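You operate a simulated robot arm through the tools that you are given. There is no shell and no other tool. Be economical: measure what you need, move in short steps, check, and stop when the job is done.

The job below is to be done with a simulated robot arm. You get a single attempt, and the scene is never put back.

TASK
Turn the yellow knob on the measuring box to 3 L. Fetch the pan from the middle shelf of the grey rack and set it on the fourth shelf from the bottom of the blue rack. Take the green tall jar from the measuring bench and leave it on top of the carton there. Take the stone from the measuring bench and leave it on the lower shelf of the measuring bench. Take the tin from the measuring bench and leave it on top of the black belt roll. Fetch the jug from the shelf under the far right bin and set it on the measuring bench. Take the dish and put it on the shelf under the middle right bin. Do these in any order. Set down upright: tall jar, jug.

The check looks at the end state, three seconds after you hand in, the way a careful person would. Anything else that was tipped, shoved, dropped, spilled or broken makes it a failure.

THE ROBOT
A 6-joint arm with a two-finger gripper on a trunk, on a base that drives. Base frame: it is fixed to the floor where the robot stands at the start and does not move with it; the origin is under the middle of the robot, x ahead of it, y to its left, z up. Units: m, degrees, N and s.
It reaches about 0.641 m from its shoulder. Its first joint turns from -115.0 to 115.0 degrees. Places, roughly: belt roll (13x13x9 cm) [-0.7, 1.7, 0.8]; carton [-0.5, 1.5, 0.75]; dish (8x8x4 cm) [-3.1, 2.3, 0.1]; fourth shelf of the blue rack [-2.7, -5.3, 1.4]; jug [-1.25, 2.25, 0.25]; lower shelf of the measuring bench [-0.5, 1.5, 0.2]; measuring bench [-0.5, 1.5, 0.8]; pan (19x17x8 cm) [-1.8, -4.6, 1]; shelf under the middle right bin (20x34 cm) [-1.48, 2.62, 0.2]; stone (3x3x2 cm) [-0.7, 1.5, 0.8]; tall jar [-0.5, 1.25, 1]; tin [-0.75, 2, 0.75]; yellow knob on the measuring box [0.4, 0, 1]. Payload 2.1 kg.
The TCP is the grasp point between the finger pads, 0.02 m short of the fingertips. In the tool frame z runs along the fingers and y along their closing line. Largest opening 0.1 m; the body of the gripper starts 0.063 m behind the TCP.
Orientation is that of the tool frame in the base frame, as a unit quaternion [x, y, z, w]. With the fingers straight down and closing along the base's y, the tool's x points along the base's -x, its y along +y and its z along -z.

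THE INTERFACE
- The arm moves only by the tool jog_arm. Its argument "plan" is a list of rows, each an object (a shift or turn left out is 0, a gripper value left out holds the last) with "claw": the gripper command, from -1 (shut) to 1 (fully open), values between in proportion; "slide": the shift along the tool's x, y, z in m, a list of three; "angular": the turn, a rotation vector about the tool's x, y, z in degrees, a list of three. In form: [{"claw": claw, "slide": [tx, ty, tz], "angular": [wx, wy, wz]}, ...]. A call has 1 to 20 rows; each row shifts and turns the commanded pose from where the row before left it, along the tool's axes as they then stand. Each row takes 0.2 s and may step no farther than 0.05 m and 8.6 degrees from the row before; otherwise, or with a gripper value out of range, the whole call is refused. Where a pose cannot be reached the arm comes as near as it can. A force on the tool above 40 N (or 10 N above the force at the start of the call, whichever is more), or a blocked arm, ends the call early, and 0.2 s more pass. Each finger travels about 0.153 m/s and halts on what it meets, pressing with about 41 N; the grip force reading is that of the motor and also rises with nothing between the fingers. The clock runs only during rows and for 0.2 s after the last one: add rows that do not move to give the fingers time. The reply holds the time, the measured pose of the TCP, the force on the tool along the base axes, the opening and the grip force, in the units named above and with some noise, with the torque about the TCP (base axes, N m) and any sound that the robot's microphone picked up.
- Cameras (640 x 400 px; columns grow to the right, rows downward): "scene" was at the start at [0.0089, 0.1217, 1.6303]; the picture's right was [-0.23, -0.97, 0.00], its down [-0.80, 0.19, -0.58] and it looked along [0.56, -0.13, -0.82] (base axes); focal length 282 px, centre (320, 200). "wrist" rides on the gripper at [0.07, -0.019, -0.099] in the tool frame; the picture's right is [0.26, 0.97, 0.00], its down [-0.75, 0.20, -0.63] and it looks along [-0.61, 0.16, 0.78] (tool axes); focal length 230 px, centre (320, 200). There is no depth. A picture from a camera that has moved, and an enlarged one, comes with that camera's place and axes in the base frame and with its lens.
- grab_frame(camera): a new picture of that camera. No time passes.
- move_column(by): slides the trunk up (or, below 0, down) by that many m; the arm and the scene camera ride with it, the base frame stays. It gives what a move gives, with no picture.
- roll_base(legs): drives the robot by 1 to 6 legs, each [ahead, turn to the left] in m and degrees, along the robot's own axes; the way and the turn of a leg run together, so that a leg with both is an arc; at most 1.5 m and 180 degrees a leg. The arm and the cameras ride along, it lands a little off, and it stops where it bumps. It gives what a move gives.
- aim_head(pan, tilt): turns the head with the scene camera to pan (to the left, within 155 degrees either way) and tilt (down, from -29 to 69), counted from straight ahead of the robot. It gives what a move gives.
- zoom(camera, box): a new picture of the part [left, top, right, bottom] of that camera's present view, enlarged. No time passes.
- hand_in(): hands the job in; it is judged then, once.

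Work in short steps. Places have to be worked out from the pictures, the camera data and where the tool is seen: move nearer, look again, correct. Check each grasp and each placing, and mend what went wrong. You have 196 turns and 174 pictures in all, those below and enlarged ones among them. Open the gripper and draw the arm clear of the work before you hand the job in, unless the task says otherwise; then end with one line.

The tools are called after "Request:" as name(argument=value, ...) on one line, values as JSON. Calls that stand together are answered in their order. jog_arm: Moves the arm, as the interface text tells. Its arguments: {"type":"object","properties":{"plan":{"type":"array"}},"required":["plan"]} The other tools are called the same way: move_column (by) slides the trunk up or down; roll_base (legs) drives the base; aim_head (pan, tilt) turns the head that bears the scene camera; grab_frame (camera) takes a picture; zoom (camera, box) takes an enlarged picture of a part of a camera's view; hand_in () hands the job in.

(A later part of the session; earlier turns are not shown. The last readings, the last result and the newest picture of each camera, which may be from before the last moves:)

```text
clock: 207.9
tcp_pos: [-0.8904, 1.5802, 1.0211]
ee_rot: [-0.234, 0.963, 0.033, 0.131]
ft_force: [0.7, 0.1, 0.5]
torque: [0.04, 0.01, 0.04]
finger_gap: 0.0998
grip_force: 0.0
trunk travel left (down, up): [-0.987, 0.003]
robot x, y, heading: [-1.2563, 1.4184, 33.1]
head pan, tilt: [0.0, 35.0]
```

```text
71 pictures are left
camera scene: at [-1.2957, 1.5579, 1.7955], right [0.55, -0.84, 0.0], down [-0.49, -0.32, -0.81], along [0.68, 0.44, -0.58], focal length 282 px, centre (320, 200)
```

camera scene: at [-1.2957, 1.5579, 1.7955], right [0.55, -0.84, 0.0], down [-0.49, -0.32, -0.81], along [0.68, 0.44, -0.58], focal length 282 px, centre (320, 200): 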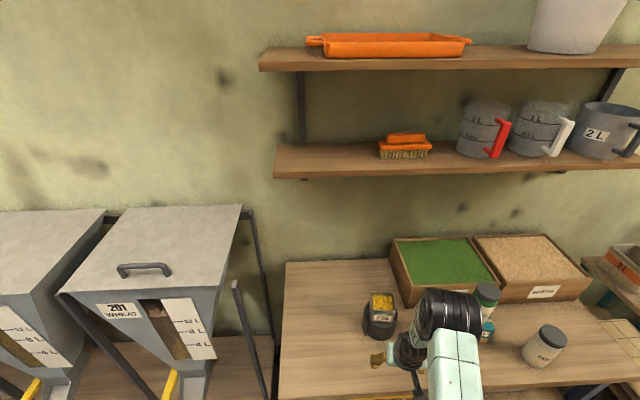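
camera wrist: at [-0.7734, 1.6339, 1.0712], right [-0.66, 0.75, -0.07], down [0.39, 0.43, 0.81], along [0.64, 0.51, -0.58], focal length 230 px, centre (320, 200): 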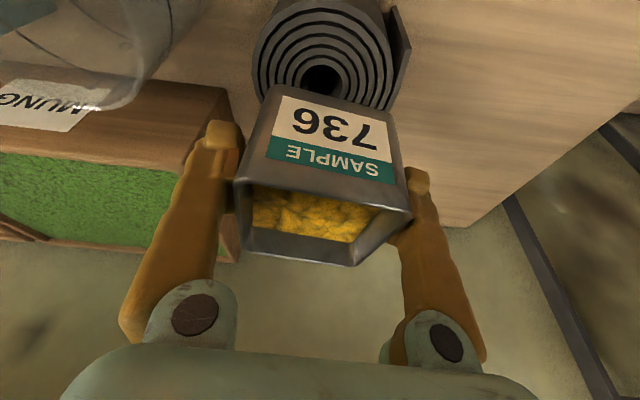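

Tin rests on the belt roll. Now the dish near (-3.1, 2.3): I turn the head that way.

Request:
aim_head(pan=115, tilt=30)

Request:
grab_frame(camera="scene")

```text
clock: 209.8
tcp_pos: [-0.8996, 1.573, 1.0246]
ee_rot: [-0.233, 0.962, 0.033, 0.137]
ft_force: [-0.5, -0.1, 0.5]
torque: [-0.01, 0.01, 0.05]
finger_gap: 0.1
grip_force: 0.0
trunk travel left (down, up): [-0.987, 0.003]
robot x, y, heading: [-1.2588, 1.4163, 33.0]
head pan, tilt: [115.0, 30.0]
```

```text
70 pictures are left
camera scene: at [-1.4621, 1.5471, 1.8032], right [0.53, 0.85, 0.0], down [0.42, -0.26, -0.87], along [-0.74, 0.46, -0.5], focal length 282 px, centre (320, 200)
```

scene: 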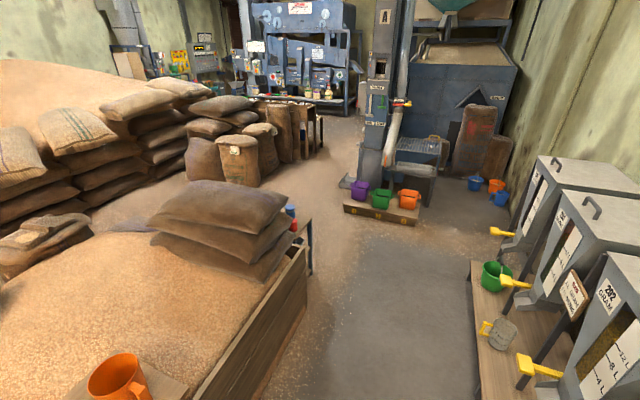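

The dish must be just past the end of the wooden plank wall (~(-2.84, 2.27)). I drive along the aisle 1.3 m and look left.

Request:
roll_base(legs=[[0, 92], [1.3, 0]])

Request:
aim_head(pan=60, tilt=40)

Request:
grab_frame(camera="scene")

Request:
aim_head(pan=-60, tilt=45)

Request:
grab_frame(camera="scene")

```text
clock: 220.2
tcp_pos: [-2.1386, 2.8462, 1.0255]
ee_rot: [0.846, -0.514, -0.121, -0.073]
ft_force: [0.1, -0.4, 0.0]
torque: [0.02, 0.03, 0.03]
finger_gap: 0.1
grip_force: 0.1
trunk travel left (down, up): [-0.987, 0.003]
robot x, y, heading: [-1.9766, 2.4868, 123.2]
head pan, tilt: [115.0, 30.0]
```

```text
clock: 221.5
tcp_pos: [-2.1383, 2.8471, 1.0252]
ee_rot: [0.846, -0.514, -0.122, -0.074]
ft_force: [0.4, -0.3, 0.1]
torque: [-0.01, 0.0, 0.0]
finger_gap: 0.0999
grip_force: 0.0
trunk travel left (down, up): [-0.987, 0.003]
robot x, y, heading: [-1.9836, 2.4954, 123.5]
head pan, tilt: [60.0, 40.0]
```

```text
69 pictures are left
camera scene: at [-2.1502, 2.356, 1.7879], right [-0.06, 1.0, 0.0], down [0.64, 0.04, -0.77], along [-0.76, -0.05, -0.64], focal length 282 px, centre (320, 200)
```

scene: 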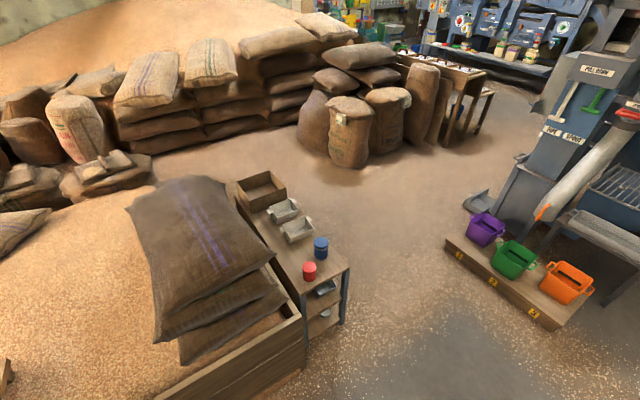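

```text
clock: 223.5
tcp_pos: [-2.1382, 2.8462, 1.0238]
ee_rot: [0.846, -0.514, -0.121, -0.074]
ft_force: [-0.2, 0.3, 1.0]
torque: [0.0, 0.02, 0.03]
finger_gap: 0.1
grip_force: 0.1
trunk travel left (down, up): [-0.987, 0.003]
robot x, y, heading: [-1.9792, 2.4904, 123.4]
head pan, tilt: [-60.0, 45.0]
```

```text
68 pictures are left
camera scene: at [-2.029, 2.434, 1.7806], right [0.89, -0.45, 0.0], down [-0.32, -0.63, -0.71], along [0.32, 0.63, -0.71], focal length 282 px, centre (320, 200)
```

scene: 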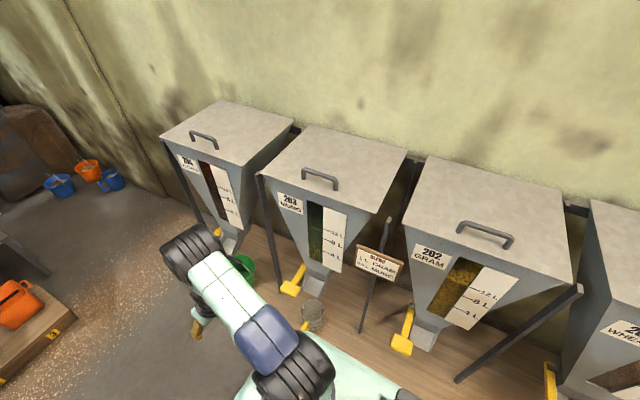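

The dish should be at pixel (320, 308): the bottom shelf of the small table at the plank end. I look closer.

Request:
aim_head(pan=60, tilt=45)

Request:
zoom(camera="scene", box=[220, 150, 400, 320])

```text
clock: 225.5
tcp_pos: [-2.1385, 2.8467, 1.0253]
ee_rot: [0.846, -0.513, -0.121, -0.073]
ft_force: [-0.6, 0.0, 0.0]
torque: [0.02, 0.02, 0.01]
finger_gap: 0.0999
grip_force: 0.0
trunk travel left (down, up): [-0.987, 0.003]
robot x, y, heading: [-1.9835, 2.4862, 123.5]
head pan, tilt: [60.0, 45.0]
```

```text
2.35 times, centred on (310, 235) of scene
camera zoom: at [-2.1466, 2.3566, 1.7806], right [-0.06, 1.0, 0.0], down [0.71, 0.04, -0.71], along [-0.71, -0.04, -0.71], focal length 663 px, centre (344, 118)
```

zoom: 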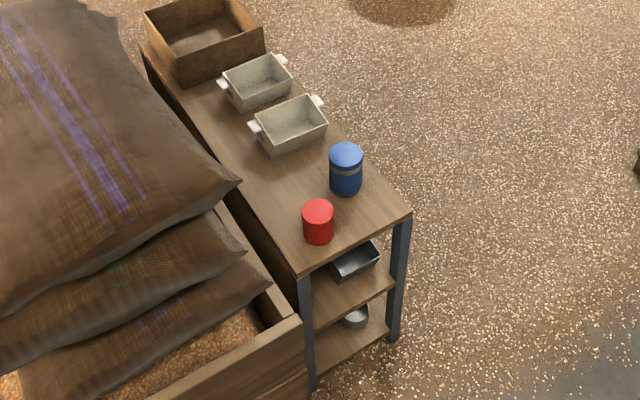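

The round dish sits on the bottom shelf (z≈0.09) of the small table, near its open short end which faces direction (0.84, 0.54). I drive to about 0.62 m in front of it, facing it.

Request:
roll_base(legs=[[0, 37.4], [0.57, 0], [0, 51.9]])

Request:
aim_head(pan=0, tilt=50)

Request:
grab_frame(camera="scene")

```text
clock: 232.8
tcp_pos: [-2.8718, 2.5416, 1.0236]
ee_rot: [0.966, 0.215, -0.137, 0.031]
ft_force: [-0.1, -0.5, -0.2]
torque: [-0.02, 0.04, 0.02]
finger_gap: 0.1
grip_force: 0.1
trunk travel left (down, up): [-0.987, 0.003]
robot x, y, heading: [-2.5075, 2.683, -149.2]
head pan, tilt: [60.0, 45.0]
```

```text
clock: 234.1
tcp_pos: [-2.8712, 2.5411, 1.025]
ee_rot: [0.966, 0.214, -0.138, 0.031]
ft_force: [0.4, 0.1, -0.1]
torque: [-0.01, -0.01, 0.02]
finger_gap: 0.1001
grip_force: 0.0
trunk travel left (down, up): [-0.987, 0.003]
robot x, y, heading: [-2.5106, 2.681, -148.9]
head pan, tilt: [0.0, 50.0]
```

```text
66 pictures are left
camera scene: at [-2.4517, 2.5533, 1.7737], right [-0.51, 0.86, 0.0], down [0.66, 0.39, -0.64], along [-0.55, -0.33, -0.77], focal length 282 px, centre (320, 200)
```

scene: 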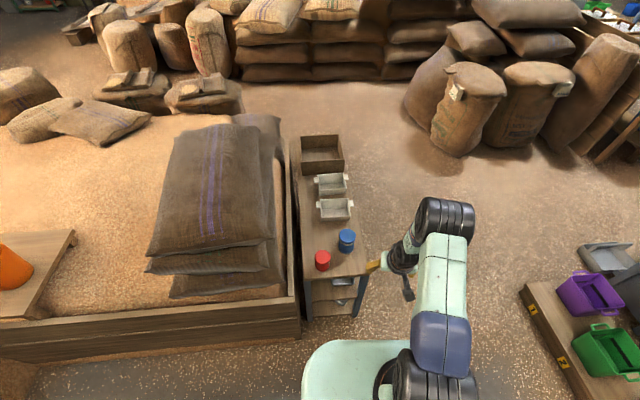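

The gripper is 18 cm in front of the table end. I straighten the tool, align its yaw, and lower the trunk 0.8 m.

Request:
jog_arm(plan=[{"angular": [0, 8.2, 0]}, {"angular": [0, 8.2, 0]}, {"angular": [0, 0, -7]}, {"slide": [0, 0.04, 0]}, {"slide": [0, 0.04, 0]}, {}])

Request:
move_column(by=-0.4)

Request:
move_column(by=-0.4)

Request:
aim_head(pan=-5, tilt=40)

Request:
grab_frame(camera="scene")

Request:
grab_frame(camera="wrist")

```text
clock: 235.5
tcp_pos: [-2.8272, 2.4737, 1.0245]
ee_rot: [0.961, 0.277, 0.001, 0.0]
ft_force: [0.2, 0.6, 0.9]
torque: [-0.02, -0.04, -0.01]
finger_gap: 0.1
grip_force: 0.1
trunk travel left (down, up): [-0.987, 0.003]
robot x, y, heading: [-2.5075, 2.6819, -149.1]
head pan, tilt: [0.0, 50.0]
```

```text
clock: 239.3
tcp_pos: [-2.8271, 2.4741, 0.6249]
ee_rot: [0.961, 0.277, 0.0, 0.001]
ft_force: [0.3, 0.1, 0.9]
torque: [-0.01, -0.01, 0.0]
finger_gap: 0.1002
grip_force: 0.1
trunk travel left (down, up): [-0.587, 0.403]
robot x, y, heading: [-2.5037, 2.6885, -149.2]
head pan, tilt: [0.0, 50.0]
```

```text
clock: 243.1
tcp_pos: [-2.8263, 2.473, 0.2245]
ee_rot: [0.961, 0.276, 0.001, 0.0]
ft_force: [0.3, -0.5, -0.3]
torque: [0.02, 0.0, -0.02]
finger_gap: 0.1002
grip_force: 0.0
trunk travel left (down, up): [-0.187, 0.803]
robot x, y, heading: [-2.5055, 2.6859, -148.8]
head pan, tilt: [0.0, 50.0]
```

```text
clock: 243.8
tcp_pos: [-2.8264, 2.4741, 0.225]
ee_rot: [0.961, 0.276, 0.002, 0.0]
ft_force: [0.8, 0.1, 0.1]
torque: [-0.01, -0.03, -0.02]
finger_gap: 0.1
grip_force: 0.1
trunk travel left (down, up): [-0.187, 0.803]
robot x, y, heading: [-2.51, 2.6847, -149.0]
head pan, tilt: [-5.0, 40.0]
```

```text
65 pictures are left
camera scene: at [-2.4621, 2.5559, 0.9878], right [-0.44, 0.9, 0.0], down [0.58, 0.28, -0.77], along [-0.69, -0.33, -0.64], focal length 282 px, centre (320, 200)
```

scene: 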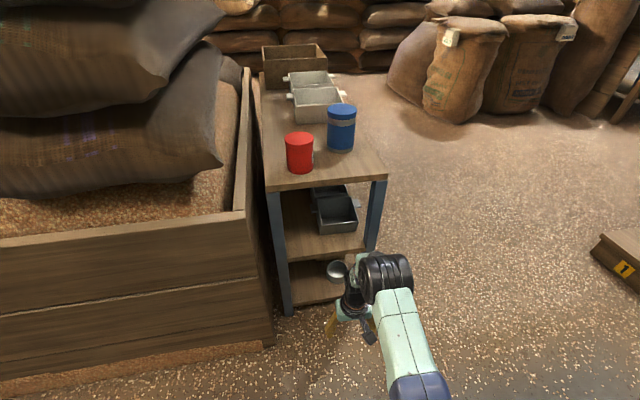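

```text
64 pictures are left
camera wrist: at [-2.7789, 2.526, 0.3235], right [0.73, -0.68, 0.0], down [-0.53, -0.57, 0.63], along [-0.43, -0.46, -0.78], focal length 230 px, centre (320, 200)
```

wrist: 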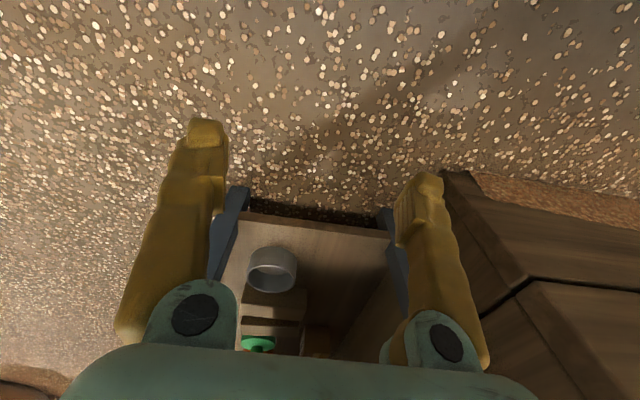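

Dish is at about (-3.055, 2.347), only ~7 cm from the right leg, so I approach from slightly left: yaw 18° right, shift left, pitch 45° and advance to a pre-grasp.

Request:
jog_arm(plan=[{"angular": [0, 0, 6]}, {"angular": [0, 0, 6]}, {"angular": [0, 0, 6]}, {"slide": [0, 0.034, 0]}, {"slide": [0, 0.0335, 0]}, {"angular": [0, -7.5, 0]}, {"angular": [0, -7.5, 0]}, {"angular": [0, -7.5, 0]}, {"angular": [0, -7.5, 0]}, {"angular": [0, -7.5, 0]}, {"angular": [0, -7.5, 0]}, {"slide": [-0.033, 0, 0.033]}, {"slide": [-0.033, 0, 0.033]}, {}])

Request:
grab_frame(camera="wrist")

Request:
grab_frame(camera="scene")

```text
clock: 246.8
tcp_pos: [-2.9041, 2.4, 0.209]
ee_rot: [0.944, 0.117, -0.31, 0.008]
ft_force: [-0.4, 0.2, 0.5]
torque: [0.01, 0.03, 0.02]
finger_gap: 0.1
grip_force: 0.0
out of reach, approached as far as the arm can: row 8, 9
trunk travel left (down, up): [-0.187, 0.803]
robot x, y, heading: [-2.5068, 2.686, -148.9]
head pan, tilt: [-5.0, 40.0]
```

```text
63 pictures are left
camera wrist: at [-2.7971, 2.4423, 0.2488], right [0.42, -0.88, -0.21], down [-0.17, -0.3, 0.94], along [-0.89, -0.36, -0.28], focal length 230 px, centre (320, 200)
```

wrist: 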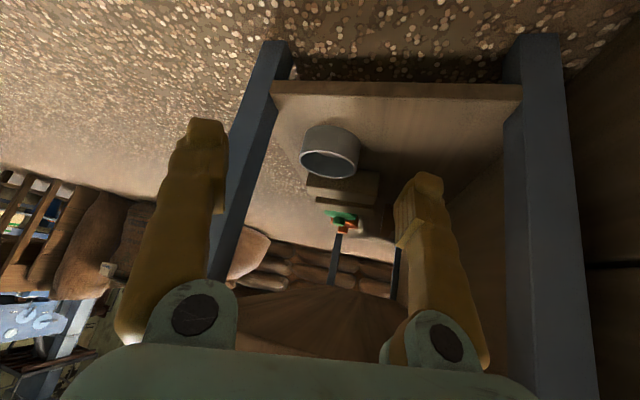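

```text
62 pictures are left
camera scene: at [-2.4622, 2.5559, 0.9879], right [-0.44, 0.9, 0.0], down [0.58, 0.28, -0.77], along [-0.69, -0.33, -0.64], focal length 282 px, centre (320, 200)
```

scene: 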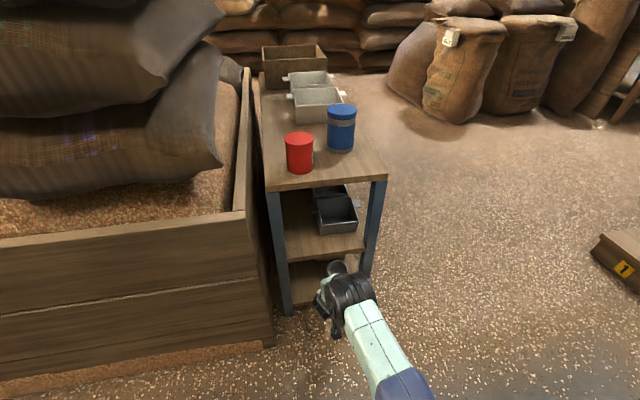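

Refined: dish centre (-3.03, 2.348), right leg inner edge only ~4 cm aside. My approach yaw (~28° off the normal) suits that; I correct roll, shift left 2 cm, narrow the opening, and lower 8.5 cm.

Request:
jog_arm(plan=[{"angular": [-4, 0, 0], "claw": 0.85}, {"slide": [0, 0.022, 0]}, {"angular": [0, -4, 0]}, {"angular": [0, -4, 0]}, {}])

Request:
move_column(by=-0.085)

Request:
grab_frame(camera="wrist")

```text
clock: 248.0
tcp_pos: [-2.8992, 2.3779, 0.2104]
ee_rot: [0.919, 0.124, -0.371, 0.049]
ft_force: [0.3, 0.1, -1.2]
torque: [0.01, -0.02, -0.01]
finger_gap: 0.0925
grip_force: 0.0
trunk travel left (down, up): [-0.187, 0.803]
robot x, y, heading: [-2.5059, 2.6855, -149.2]
head pan, tilt: [-5.0, 40.0]
```

```text
clock: 249.2
tcp_pos: [-2.8991, 2.3789, 0.1249]
ee_rot: [0.919, 0.123, -0.371, 0.048]
ft_force: [0.2, 0.3, -0.7]
torque: [0.02, 0.0, -0.01]
finger_gap: 0.0928
grip_force: 0.1
trunk travel left (down, up): [-0.102, 0.888]
robot x, y, heading: [-2.5097, 2.6809, -149.1]
head pan, tilt: [-5.0, 40.0]
```

```text
61 pictures are left
camera wrist: at [-2.7905, 2.4276, 0.1472], right [0.43, -0.88, -0.18], down [-0.05, -0.22, 0.97], along [-0.9, -0.41, -0.14], focal length 230 px, centre (320, 200)
```

wrist: 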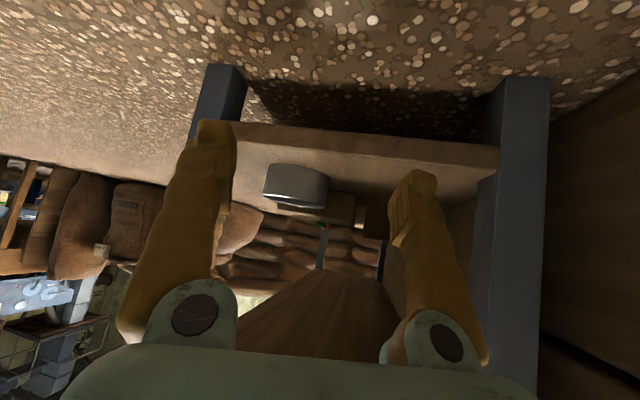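

Tool level, pitch 44°. I yaw 8° more to the right, shift left 18 mm, lower 18 mm and advance 8 cm, then check.

Request:
jog_arm(plan=[{"angular": [5.55, 0, 5.75], "claw": 0.8}, {"slide": [0, 0.018, 0]}, {"slide": [0.0125, 0, 0.013]}, {"slide": [-0.0283, 0, 0.0283]}, {"slide": [-0.0283, 0, 0.0283]}, {}])

Request:
grab_frame(camera="wrist")

Request:
zoom(camera="scene", box=[240, 180, 440, 340])

```text
clock: 250.7
tcp_pos: [-2.9552, 2.3547, 0.1053]
ee_rot: [0.925, 0.059, -0.374, 0.023]
ft_force: [-0.5, -0.4, -0.1]
torque: [0.0, -0.01, 0.01]
finger_gap: 0.0902
grip_force: 0.2
out of reach, approached as far as the arm can: row 5
trunk travel left (down, up): [-0.102, 0.888]
robot x, y, heading: [-2.5116, 2.6802, -149.3]
head pan, tilt: [-5.0, 40.0]
```

```text
60 pictures are left
camera wrist: at [-2.8411, 2.3874, 0.1282], right [0.31, -0.93, -0.18], down [-0.08, -0.21, 0.97], along [-0.95, -0.29, -0.14], focal length 230 px, centre (320, 200)
```

wrist: 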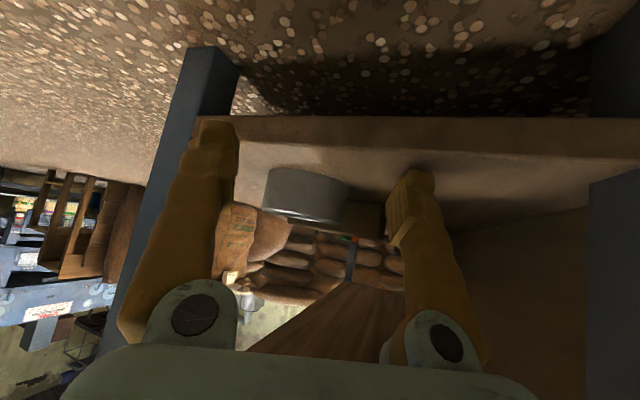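

```text
2.50 times, centred on (340, 260) of scene
camera zoom: at [-2.4622, 2.5559, 0.9028], right [-0.44, 0.9, 0.0], down [0.58, 0.28, -0.77], along [-0.69, -0.33, -0.64], focal length 704 px, centre (270, 50)
```

zoom: 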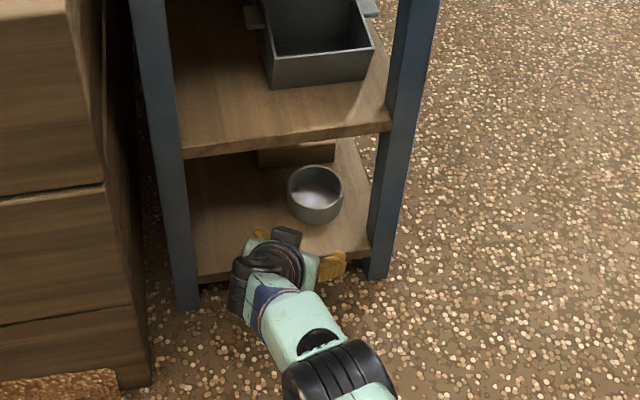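

Geometry looks good, but the arm is at its reach limit. I drive the base 7 cm forward, watching the fingers.

Request:
roll_base(legs=[[0.07, 0]])

Request:
grab_frame(camera="wrist")

Request:
zoom(camera="scene", box=[240, 180, 440, 340])

```text
clock: 251.7
tcp_pos: [-3.0152, 2.3178, 0.1055]
ee_rot: [0.926, 0.059, -0.373, 0.023]
ft_force: [-0.1, 0.4, 1.3]
torque: [-0.02, -0.01, 0.03]
finger_gap: 0.0902
grip_force: 0.0
trunk travel left (down, up): [-0.102, 0.888]
robot x, y, heading: [-2.567, 2.6484, -149.1]
head pan, tilt: [-5.0, 40.0]
```

```text
58 pictures are left
camera wrist: at [-2.9002, 2.3512, 0.1286], right [0.31, -0.93, -0.18], down [-0.08, -0.21, 0.97], along [-0.95, -0.29, -0.14], focal length 230 px, centre (320, 200)
```

wrist: 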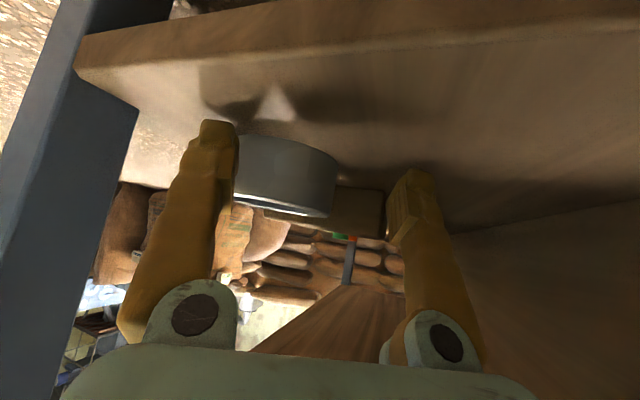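

```text
2.50 times, centred on (340, 260) of scene
camera zoom: at [-2.5214, 2.5204, 0.9029], right [-0.44, 0.9, 0.0], down [0.58, 0.28, -0.77], along [-0.69, -0.33, -0.64], focal length 704 px, centre (270, 50)
```

zoom: 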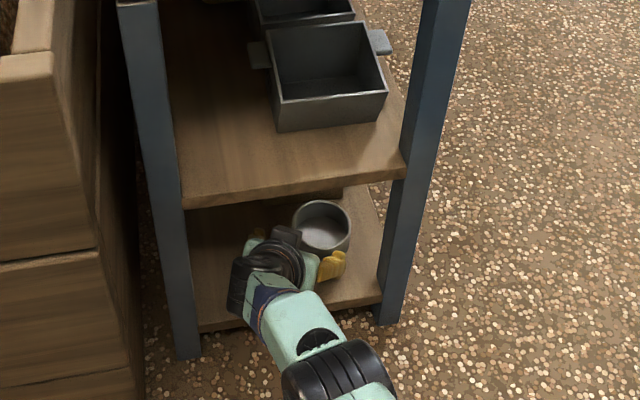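

The right finger is in front of the dish edge. I back 3 cm, shift 2.8 cm right, and check.

Request:
jog_arm(plan=[{"slide": [0.0212, 0, -0.0212]}, {"slide": [0, -0.0285, 0]}, {}])

Request:
grab_frame(camera="wrist")

Request:
zoom(camera="scene", box=[240, 180, 440, 340])

```text
clock: 252.5
tcp_pos: [-2.9894, 2.3504, 0.107]
ee_rot: [0.925, 0.059, -0.374, 0.023]
ft_force: [-0.1, 0.2, -0.1]
torque: [0.0, 0.01, -0.02]
finger_gap: 0.0899
grip_force: 0.0
trunk travel left (down, up): [-0.102, 0.888]
robot x, y, heading: [-2.571, 2.6461, -149.2]
head pan, tilt: [-5.0, 40.0]
```

```text
56 pictures are left
camera wrist: at [-2.8745, 2.3839, 0.1303], right [0.31, -0.93, -0.18], down [-0.08, -0.21, 0.97], along [-0.95, -0.29, -0.14], focal length 230 px, centre (320, 200)
```

wrist: 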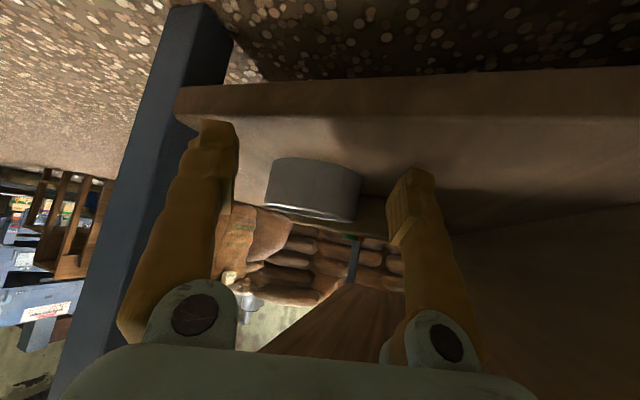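

```text
2.50 times, centred on (340, 260) of scene
camera zoom: at [-2.5214, 2.5204, 0.9029], right [-0.44, 0.9, 0.0], down [0.58, 0.28, -0.77], along [-0.69, -0.33, -0.64], focal length 704 px, centre (270, 50)
```

zoom: 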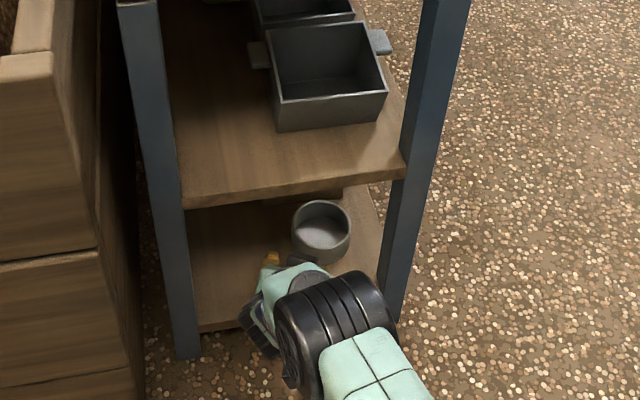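

Dish is now centred between the fingers. I advance 6.5 cm and close.

Request:
jog_arm(plan=[{"slide": [-0.0155, 0, 0.0155]}, {"slide": [-0.0155, 0, 0.0155]}, {"slide": [-0.0155, 0, 0.0155]}, {}])

Request:
grab_frame(camera="wrist")

```text
clock: 253.5
tcp_pos: [-3.0382, 2.3394, 0.1068]
ee_rot: [0.925, 0.06, -0.374, 0.024]
ft_force: [0.1, -0.3, 0.2]
torque: [-0.02, 0.0, -0.01]
finger_gap: 0.0902
grip_force: 0.1
out of reach, approached as far as the arm can: row 3
trunk travel left (down, up): [-0.102, 0.888]
robot x, y, heading: [-2.5659, 2.6473, -149.1]
head pan, tilt: [-5.0, 40.0]
```

```text
54 pictures are left
camera wrist: at [-2.9239, 2.3727, 0.1291], right [0.31, -0.93, -0.18], down [-0.08, -0.21, 0.97], along [-0.95, -0.29, -0.14], focal length 230 px, centre (320, 200)
```

wrist: 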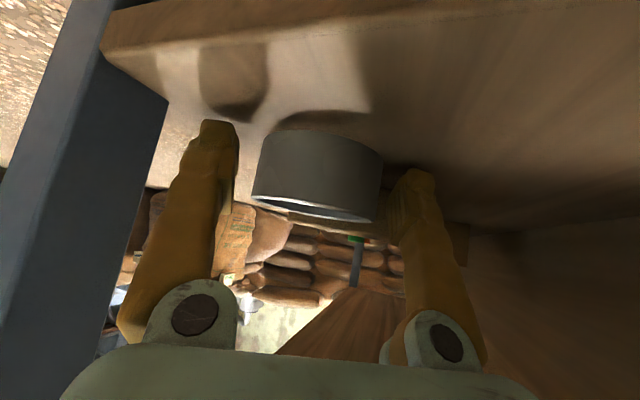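

About 1.7 cm short; I nudge the base 2 cm forward and compensate sideways.

Request:
roll_base(legs=[[0.022, 0]])

Request:
jog_arm(plan=[{"slide": [0, -0.011, 0]}, {}])

Request:
grab_frame(camera="wrist")

```text
clock: 254.3
tcp_pos: [-3.0581, 2.3284, 0.1069]
ee_rot: [0.925, 0.06, -0.373, 0.024]
ft_force: [0.3, -0.1, -0.2]
torque: [-0.01, -0.01, 0.0]
finger_gap: 0.09
grip_force: 0.2
trunk travel left (down, up): [-0.102, 0.888]
robot x, y, heading: [-2.5852, 2.6388, -149.2]
head pan, tilt: [-5.0, 40.0]
```

```text
clock: 254.9
tcp_pos: [-3.0603, 2.3388, 0.1081]
ee_rot: [0.925, 0.06, -0.373, 0.025]
ft_force: [-0.2, -0.5, 0.1]
torque: [-0.02, 0.01, 0.02]
finger_gap: 0.0903
grip_force: 0.2
trunk travel left (down, up): [-0.102, 0.888]
robot x, y, heading: [-2.5896, 2.6403, -149.1]
head pan, tilt: [-5.0, 40.0]
```

```text
53 pictures are left
camera wrist: at [-2.9459, 2.3728, 0.1298], right [0.31, -0.93, -0.18], down [-0.08, -0.21, 0.97], along [-0.95, -0.29, -0.14], focal length 230 px, centre (320, 200)
```

wrist: 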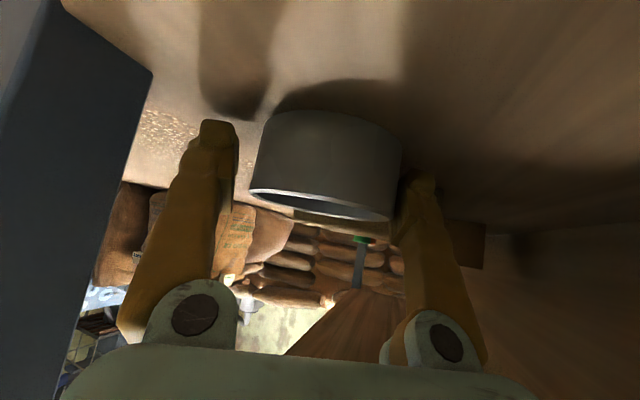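

Nearly centred; I close on the dish.

Request:
jog_arm(plan=[{"slide": [0, 0.005, 0]}, {"claw": 0.65}, {"claw": 0.5}, {"claw": 0.3}, {"claw": 0.0}, {"claw": -0.5}, {}])

Request:
grab_frame(camera="wrist")

```text
clock: 256.5
tcp_pos: [-3.0598, 2.333, 0.1068]
ee_rot: [0.926, 0.06, -0.372, 0.025]
ft_force: [0.6, -0.6, 0.3]
torque: [0.01, -0.03, -0.01]
finger_gap: 0.0782
grip_force: 41.3
trunk travel left (down, up): [-0.102, 0.888]
robot x, y, heading: [-2.5869, 2.6354, -149.2]
head pan, tilt: [-5.0, 40.0]
```

```text
52 pictures are left
camera wrist: at [-2.9451, 2.3671, 0.1296], right [0.31, -0.93, -0.18], down [-0.08, -0.21, 0.97], along [-0.95, -0.29, -0.14], focal length 230 px, centre (320, 200)
```

wrist: 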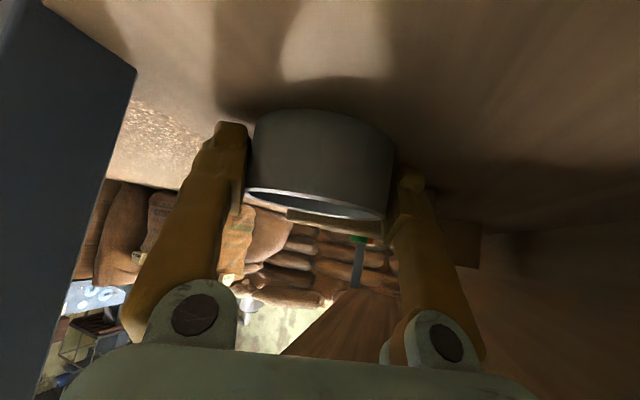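

Gripped (7.8 cm). I lift 3 cm with the trunk and draw back along the approach line.

Request:
move_column(by=0.03)

Request:
jog_arm(plan=[{"slide": [0.0265, 0, -0.0265]}, {"slide": [0.0265, 0, -0.0265]}, {"slide": [0.0265, 0, -0.0265]}, {"slide": [0.0265, 0, -0.0265]}, {}])

Request:
grab_frame(camera="wrist")

Request:
grab_frame(camera="scene")

```text
clock: 257.2
tcp_pos: [-3.0599, 2.3336, 0.1376]
ee_rot: [0.925, 0.059, -0.374, 0.023]
ft_force: [0.1, -0.7, 0.0]
torque: [-0.02, 0.0, 0.01]
finger_gap: 0.0777
grip_force: 41.3
trunk travel left (down, up): [-0.132, 0.858]
robot x, y, heading: [-2.5824, 2.6363, -149.0]
head pan, tilt: [-5.0, 40.0]
```

```text
clock: 258.4
tcp_pos: [-2.9121, 2.3477, 0.1411]
ee_rot: [0.926, 0.06, -0.372, 0.02]
ft_force: [0.2, -0.2, -0.5]
torque: [0.01, -0.02, -0.01]
finger_gap: 0.0776
grip_force: 41.7
out of reach, approached as far as the arm can: row 4
trunk travel left (down, up): [-0.132, 0.858]
robot x, y, heading: [-2.5833, 2.6329, -148.9]
head pan, tilt: [-5.0, 40.0]
```

```text
51 pictures are left
camera wrist: at [-2.798, 2.3806, 0.1639], right [0.31, -0.93, -0.18], down [-0.08, -0.22, 0.97], along [-0.95, -0.28, -0.14], focal length 230 px, centre (320, 200)
```

wrist: 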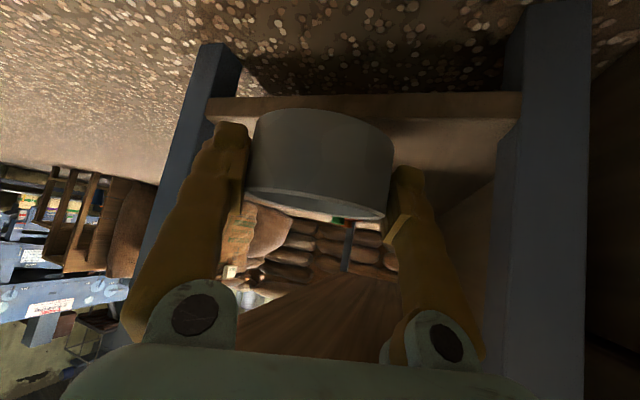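

```text
50 pictures are left
camera scene: at [-2.541, 2.5086, 0.9329], right [-0.44, 0.9, 0.0], down [0.58, 0.28, -0.77], along [-0.69, -0.33, -0.64], focal length 282 px, centre (320, 200)
```

scene: 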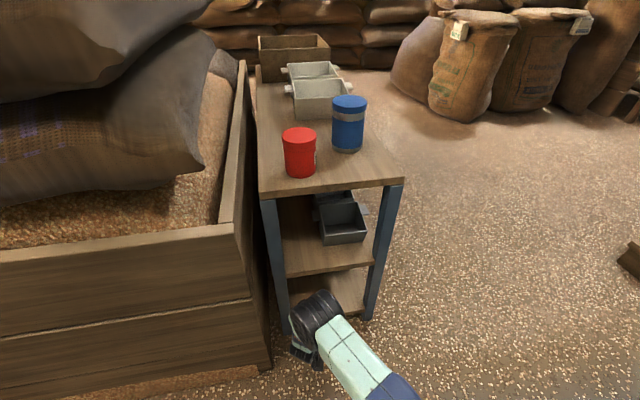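

Dish held. I raise the trunk 0.2 m, back away, and drive to face the shelf under bin 202.

Request:
move_column(by=0.2)

Request:
roll_base(legs=[[-0.25, 0], [0, 90], [0.7, 0], [0, 94]])

Request:
aim_head(pan=0, tilt=35)

Request:
grab_frame(camera="scene")

```text
clock: 260.6
tcp_pos: [-2.9121, 2.3478, 0.342]
ee_rot: [0.925, 0.058, -0.374, 0.022]
ft_force: [0.9, 0.1, -0.2]
torque: [-0.01, 0.0, -0.01]
finger_gap: 0.0251
grip_force: 0.1
trunk travel left (down, up): [-0.332, 0.658]
robot x, y, heading: [-2.5909, 2.638, -149.2]
head pan, tilt: [-5.0, 40.0]
```

```text
clock: 273.8
tcp_pos: [-1.6989, 2.4725, 0.3414]
ee_rot: [-0.098, 0.923, 0.037, 0.371]
ft_force: [0.3, 0.9, 0.9]
torque: [0.0, 0.0, -0.01]
finger_gap: 0.0248
grip_force: 0.1
trunk travel left (down, up): [-0.332, 0.658]
robot x, y, heading: [-1.9984, 2.1568, 36.0]
head pan, tilt: [-5.0, 40.0]
```

```text
clock: 274.4
tcp_pos: [-1.6977, 2.4735, 0.3411]
ee_rot: [-0.099, 0.923, 0.037, 0.371]
ft_force: [-0.6, 0.8, -0.5]
torque: [0.0, 0.04, 0.01]
finger_gap: 0.0248
grip_force: 0.1
trunk travel left (down, up): [-0.332, 0.658]
robot x, y, heading: [-1.9979, 2.1592, 35.9]
head pan, tilt: [0.0, 35.0]
```

```text
49 pictures are left
camera scene: at [-2.0603, 2.2865, 1.1404], right [0.58, -0.81, 0.0], down [-0.47, -0.33, -0.82], along [0.67, 0.48, -0.57], focal length 282 px, centre (320, 200)
```

scene: 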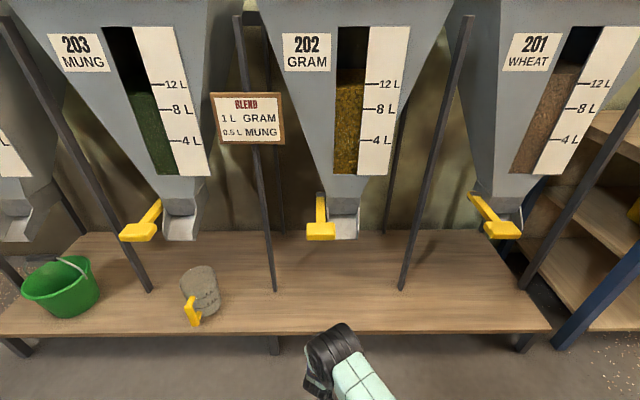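

The dish slipped out during the lift. I retrace my path and look for it near the small table.

Request:
roll_base(legs=[[0, -94], [-0.7, 0], [0, -90]])

Request:
aim_head(pan=0, tilt=45)

Request:
grab_frame(camera="scene")

```text
clock: 286.0
tcp_pos: [-2.6864, 2.4485, 0.3411]
ee_rot: [0.925, 0.065, -0.373, 0.022]
ft_force: [0.4, -0.4, 0.4]
torque: [0.0, 0.0, -0.01]
finger_gap: 0.0249
grip_force: 0.1
trunk travel left (down, up): [-0.332, 0.658]
robot x, y, heading: [-2.3618, 2.7442, -148.3]
head pan, tilt: [0.0, 35.0]
```

```text
clock: 286.7
tcp_pos: [-2.6864, 2.4487, 0.3423]
ee_rot: [0.926, 0.064, -0.372, 0.022]
ft_force: [-0.5, 0.6, -0.3]
torque: [-0.03, 0.05, -0.02]
finger_gap: 0.025
grip_force: 0.0
trunk travel left (down, up): [-0.332, 0.658]
robot x, y, heading: [-2.3629, 2.7423, -148.5]
head pan, tilt: [0.0, 45.0]
```

```text
48 pictures are left
camera scene: at [-2.3092, 2.6103, 1.1256], right [-0.52, 0.85, 0.0], down [0.6, 0.37, -0.71], along [-0.6, -0.37, -0.71], focal length 282 px, centre (320, 200)
```

scene: 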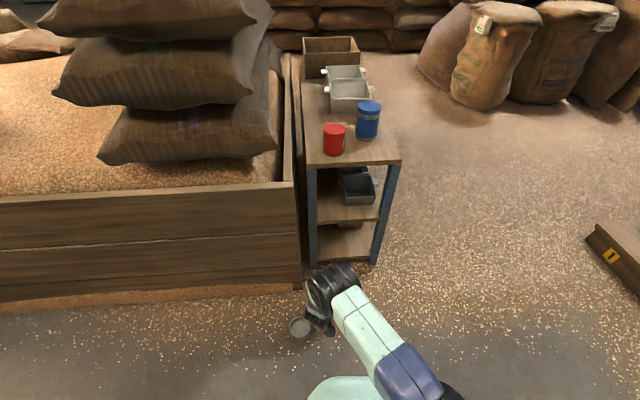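

Dish is on the floor at about (-2.61, 2.33). I zoom on it.

Request:
zoom(camera="scene", box=[250, 280, 350, 380])

Request:
jog_arm(plan=[{"angular": [0, 7.5, 0], "claw": 1}, {"angular": [0, 7.5, 0]}, {"angular": [0, 7.5, 0]}, {"angular": [0, 7.5, 0]}, {"angular": [0, 7.5, 0]}, {"angular": [0, 6.5, 0]}, {}])

Request:
roll_base(legs=[[0, 27], [0.05, 0]])

Request:
grab_frame(camera="wrist")

Request:
grab_frame(camera="scene")

```text
4.00 times, centred on (300, 330) of scene
camera zoom: at [-2.3092, 2.6103, 1.1256], right [-0.52, 0.85, 0.0], down [0.6, 0.37, -0.71], along [-0.6, -0.37, -0.71], focal length 1127 px, centre (400, -320)
```

zoom: 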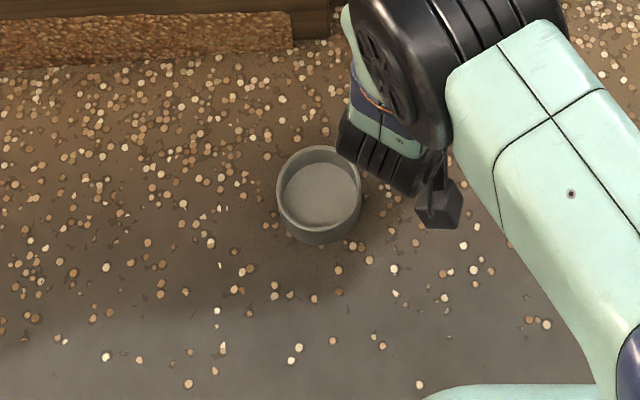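

```text
clock: 288.3
tcp_pos: [-2.6872, 2.4519, 0.3409]
ee_rot: [0.997, 0.067, -0.025, -0.007]
ft_force: [0.9, -0.3, -0.7]
torque: [-0.03, -0.01, -0.01]
finger_gap: 0.0999
grip_force: 0.1
out of reach, approached as far as the arm can: row 4
trunk travel left (down, up): [-0.332, 0.658]
robot x, y, heading: [-2.3647, 2.7387, -148.5]
head pan, tilt: [0.0, 45.0]
```

```text
clock: 290.6
tcp_pos: [-2.5548, 2.2993, 0.3413]
ee_rot: [0.958, 0.287, -0.028, -0.001]
ft_force: [0.0, -0.1, 0.1]
torque: [-0.02, 0.01, -0.03]
finger_gap: 0.0998
grip_force: 0.1
trunk travel left (down, up): [-0.332, 0.658]
robot x, y, heading: [-2.3875, 2.7046, -122.6]
head pan, tilt: [0.0, 45.0]
```

```text
46 pictures are left
camera wrist: at [-2.5025, 2.3542, 0.4358], right [0.75, -0.66, -0.03], down [-0.48, -0.57, 0.66], along [-0.46, -0.48, -0.75], focal length 230 px, centre (320, 200)
```

wrist: 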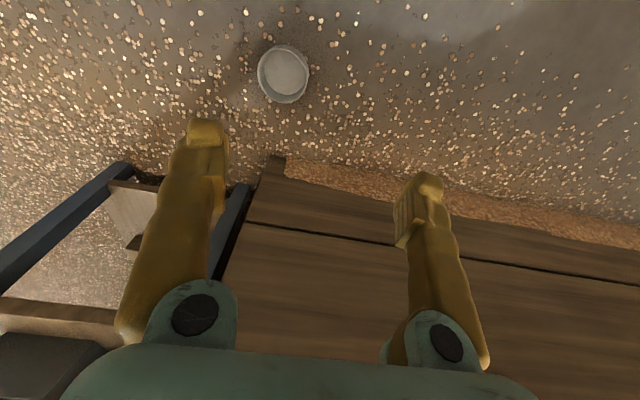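

```text
45 pictures are left
camera scene: at [-2.2842, 2.6063, 1.1256], right [-0.84, 0.54, 0.0], down [0.38, 0.6, -0.71], along [-0.38, -0.59, -0.71], focal length 282 px, centre (320, 200)
```

scene: 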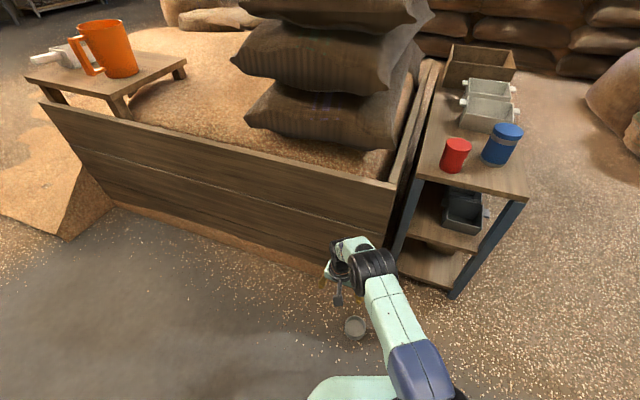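

Dish at (-2.616, 2.333), upright. I straighten the tool, move over it and lower the trunk 0.2 m.

Request:
jog_arm(plan=[{"angular": [0, 3.2, 0]}, {"slide": [-0.0163, -0.0309, 0]}, {"slide": [-0.0163, -0.0309, 0]}, {}])

Request:
move_column(by=-0.2)

Request:
grab_frame(camera="wrist")

```text
clock: 291.6
tcp_pos: [-2.6189, 2.3336, 0.3412]
ee_rot: [0.958, 0.287, -0.002, -0.009]
ft_force: [-0.2, 0.6, 0.4]
torque: [0.01, 0.0, -0.02]
finger_gap: 0.1002
grip_force: 0.1
trunk travel left (down, up): [-0.332, 0.658]
robot x, y, heading: [-2.3885, 2.7017, -123.0]
head pan, tilt: [0.0, 45.0]
```

```text
clock: 293.7
tcp_pos: [-2.6187, 2.3323, 0.1404]
ee_rot: [0.958, 0.288, -0.001, -0.011]
ft_force: [0.2, 0.1, 0.3]
torque: [0.0, 0.01, 0.02]
finger_gap: 0.1
grip_force: 0.1
trunk travel left (down, up): [-0.132, 0.858]
robot x, y, heading: [-2.3889, 2.704, -122.8]
head pan, tilt: [0.0, 45.0]
```

```text
44 pictures are left
camera wrist: at [-2.5705, 2.3845, 0.2404], right [0.75, -0.66, -0.02], down [-0.51, -0.59, 0.62], along [-0.42, -0.46, -0.78], focal length 230 px, centre (320, 200)
```

wrist: 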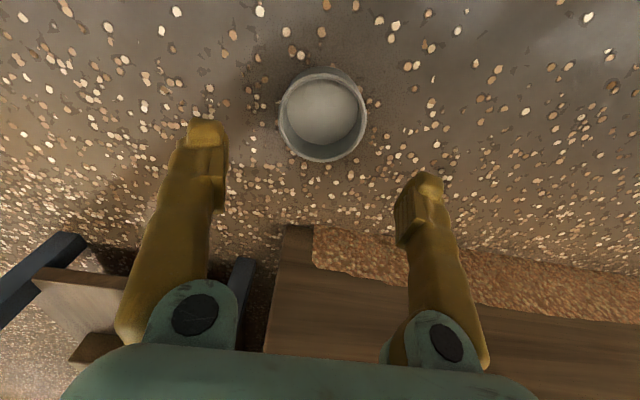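

Centred. Trunk down 0.11 m and close firmly (full close command).

Request:
move_column(by=-0.11)

Request:
jog_arm(plan=[{"slide": [0, 0, 0.003]}, {"claw": 0.6}, {"claw": 0.3}, {"claw": 0.0}, {"claw": -0.5}, {"claw": -1}, {}])

Request:
grab_frame(camera="wrist")

```text
clock: 295.2
tcp_pos: [-2.6191, 2.3329, 0.0311]
ee_rot: [0.958, 0.287, -0.002, -0.009]
ft_force: [0.4, -0.2, 0.2]
torque: [-0.01, 0.01, -0.04]
finger_gap: 0.0999
grip_force: 0.1
trunk travel left (down, up): [-0.022, 0.968]
robot x, y, heading: [-2.3875, 2.7003, -122.7]
head pan, tilt: [0.0, 45.0]
```

```text
clock: 296.8
tcp_pos: [-2.6184, 2.332, 0.0273]
ee_rot: [0.958, 0.287, -0.001, -0.01]
ft_force: [-0.1, 0.1, -0.2]
torque: [0.06, 0.01, 0.03]
finger_gap: 0.0791
grip_force: 40.6
trunk travel left (down, up): [-0.022, 0.968]
robot x, y, heading: [-2.3893, 2.7008, -122.6]
head pan, tilt: [0.0, 45.0]
```

```text
43 pictures are left
camera wrist: at [-2.5701, 2.3843, 0.1273], right [0.75, -0.66, -0.02], down [-0.51, -0.59, 0.62], along [-0.42, -0.46, -0.78], focal length 230 px, centre (320, 200)
```

wrist: 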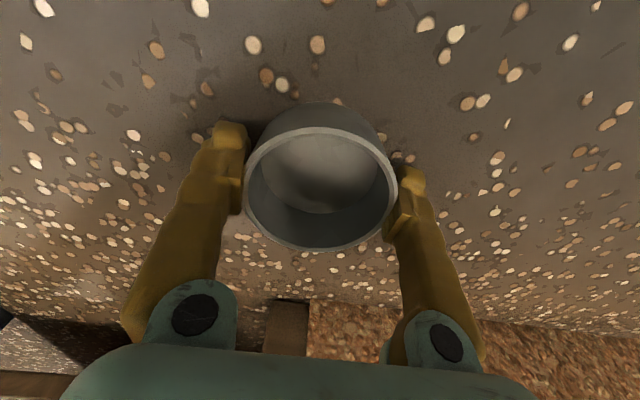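

Well gripped across the diameter. I lift 0.1 m and check that it holds.

Request:
move_column(by=0.1)

Request:
grab_frame(camera="wrist")

```text
clock: 298.1
tcp_pos: [-2.6177, 2.3316, 0.1281]
ee_rot: [0.958, 0.287, 0.0, -0.009]
ft_force: [-0.5, 0.8, -1.0]
torque: [-0.02, 0.03, 0.0]
finger_gap: 0.0789
grip_force: 41.0
trunk travel left (down, up): [-0.122, 0.868]
robot x, y, heading: [-2.3883, 2.7005, -122.7]
head pan, tilt: [0.0, 45.0]
```

```text
42 pictures are left
camera wrist: at [-2.57, 2.3842, 0.2272], right [0.75, -0.66, -0.02], down [-0.51, -0.59, 0.62], along [-0.42, -0.46, -0.78], focal length 230 px, centre (320, 200)
```

wrist: 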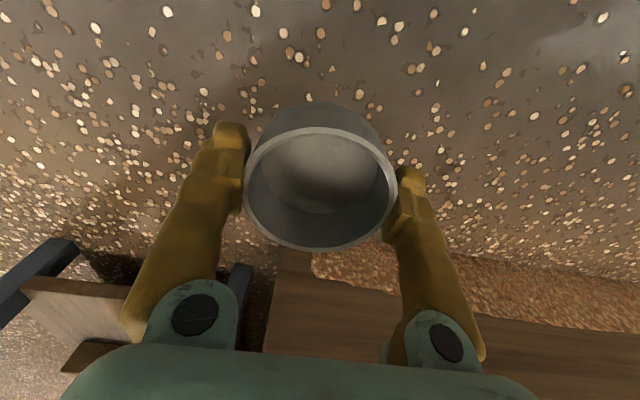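

It holds. (The earlier loss came from bumping the table's middle shelf.) The bin spout hangs at z≈0.55 right above the target, so I need a 45° pitched grip: I set the dish back on the floor, back off and regrip it pitched.

Request:
move_column(by=-0.098)

Request:
jog_arm(plan=[{"slide": [0, 0, 0.001]}, {"claw": 0.7}, {"claw": 1}, {}])

Request:
move_column(by=0.13)

Request:
roll_base(legs=[[-0.13, 0]])

Request:
jog_arm(plan=[{"angular": [0, 0, -8]}, {"angular": [0, 0, -8]}, {"angular": [0, 0, -8]}, {"angular": [0, -7.5, 0]}, {"angular": [0, -7.5, 0]}, {"angular": [0, -7.5, 0]}, {"angular": [0, -7.5, 0]}, {"angular": [0, -7.5, 0]}, {"angular": [0, -7.5, 0]}, {}])

Request:
grab_frame(camera="wrist")

Request:
grab_frame(camera="scene")

```text
clock: 299.4
tcp_pos: [-2.6172, 2.3331, 0.0291]
ee_rot: [0.958, 0.287, -0.001, -0.01]
ft_force: [-0.5, -0.7, -1.0]
torque: [0.0, 0.0, 0.0]
finger_gap: 0.0781
grip_force: 41.7
trunk travel left (down, up): [-0.024, 0.966]
robot x, y, heading: [-2.392, 2.6976, -122.7]
head pan, tilt: [0.0, 45.0]
```

```text
clock: 300.4
tcp_pos: [-2.6172, 2.3329, 0.0296]
ee_rot: [0.958, 0.287, -0.001, -0.009]
ft_force: [0.6, 0.3, -0.4]
torque: [0.04, 0.01, -0.03]
finger_gap: 0.0999
grip_force: 0.0
trunk travel left (down, up): [-0.024, 0.966]
robot x, y, heading: [-2.3871, 2.7037, -122.5]
head pan, tilt: [0.0, 45.0]
```

```text
clock: 302.0
tcp_pos: [-2.6163, 2.3327, 0.1584]
ee_rot: [0.958, 0.287, -0.001, -0.01]
ft_force: [-0.6, 0.0, -0.2]
torque: [0.01, -0.03, 0.04]
finger_gap: 0.0998
grip_force: 0.1
trunk travel left (down, up): [-0.154, 0.836]
robot x, y, heading: [-2.3904, 2.6982, -122.7]
head pan, tilt: [0.0, 45.0]
```

```text
clock: 303.3
tcp_pos: [-2.5484, 2.4382, 0.1592]
ee_rot: [0.958, 0.288, -0.001, -0.009]
ft_force: [-0.5, -0.1, 0.6]
torque: [0.02, 0.0, 0.01]
finger_gap: 0.1001
grip_force: 0.0
trunk travel left (down, up): [-0.154, 0.836]
robot x, y, heading: [-2.3218, 2.8103, -122.7]
head pan, tilt: [0.0, 45.0]
```

```text
clock: 305.5
tcp_pos: [-2.549, 2.4381, 0.1588]
ee_rot: [0.81, 0.448, -0.335, 0.175]
ft_force: [0.0, -0.9, -0.5]
torque: [0.01, 0.01, -0.02]
finger_gap: 0.0999
grip_force: 0.0
trunk travel left (down, up): [-0.154, 0.836]
robot x, y, heading: [-2.3206, 2.8067, -122.6]
head pan, tilt: [0.0, 45.0]
```

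```text
41 pictures are left
camera wrist: at [-2.5007, 2.5489, 0.1806], right [0.91, -0.36, -0.2], down [0.13, -0.2, 0.97], along [-0.39, -0.91, -0.13], focal length 230 px, centre (320, 200)
```

wrist: 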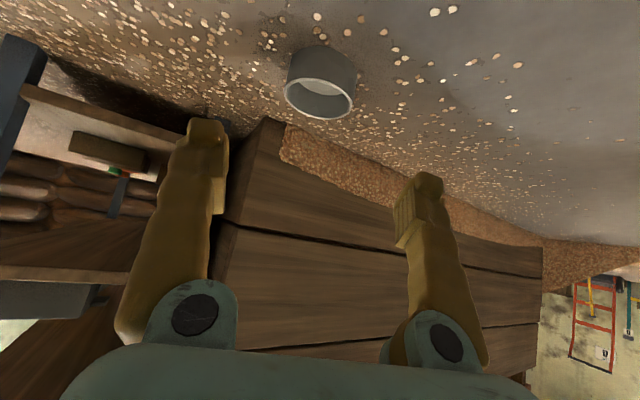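

```text
40 pictures are left
camera scene: at [-2.2158, 2.7133, 0.9476], right [-0.84, 0.54, 0.0], down [0.38, 0.6, -0.71], along [-0.38, -0.6, -0.71], focal length 282 px, centre (320, 200)
```

scene: 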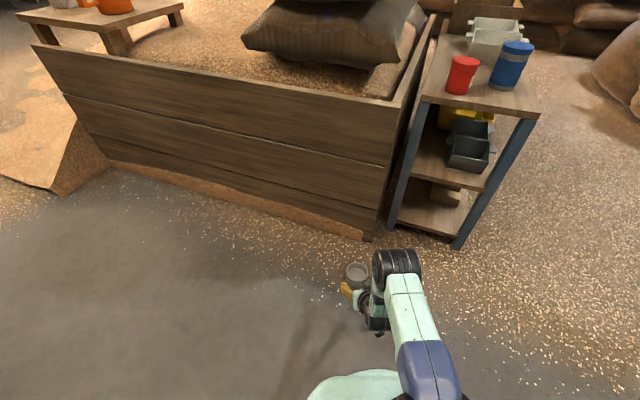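

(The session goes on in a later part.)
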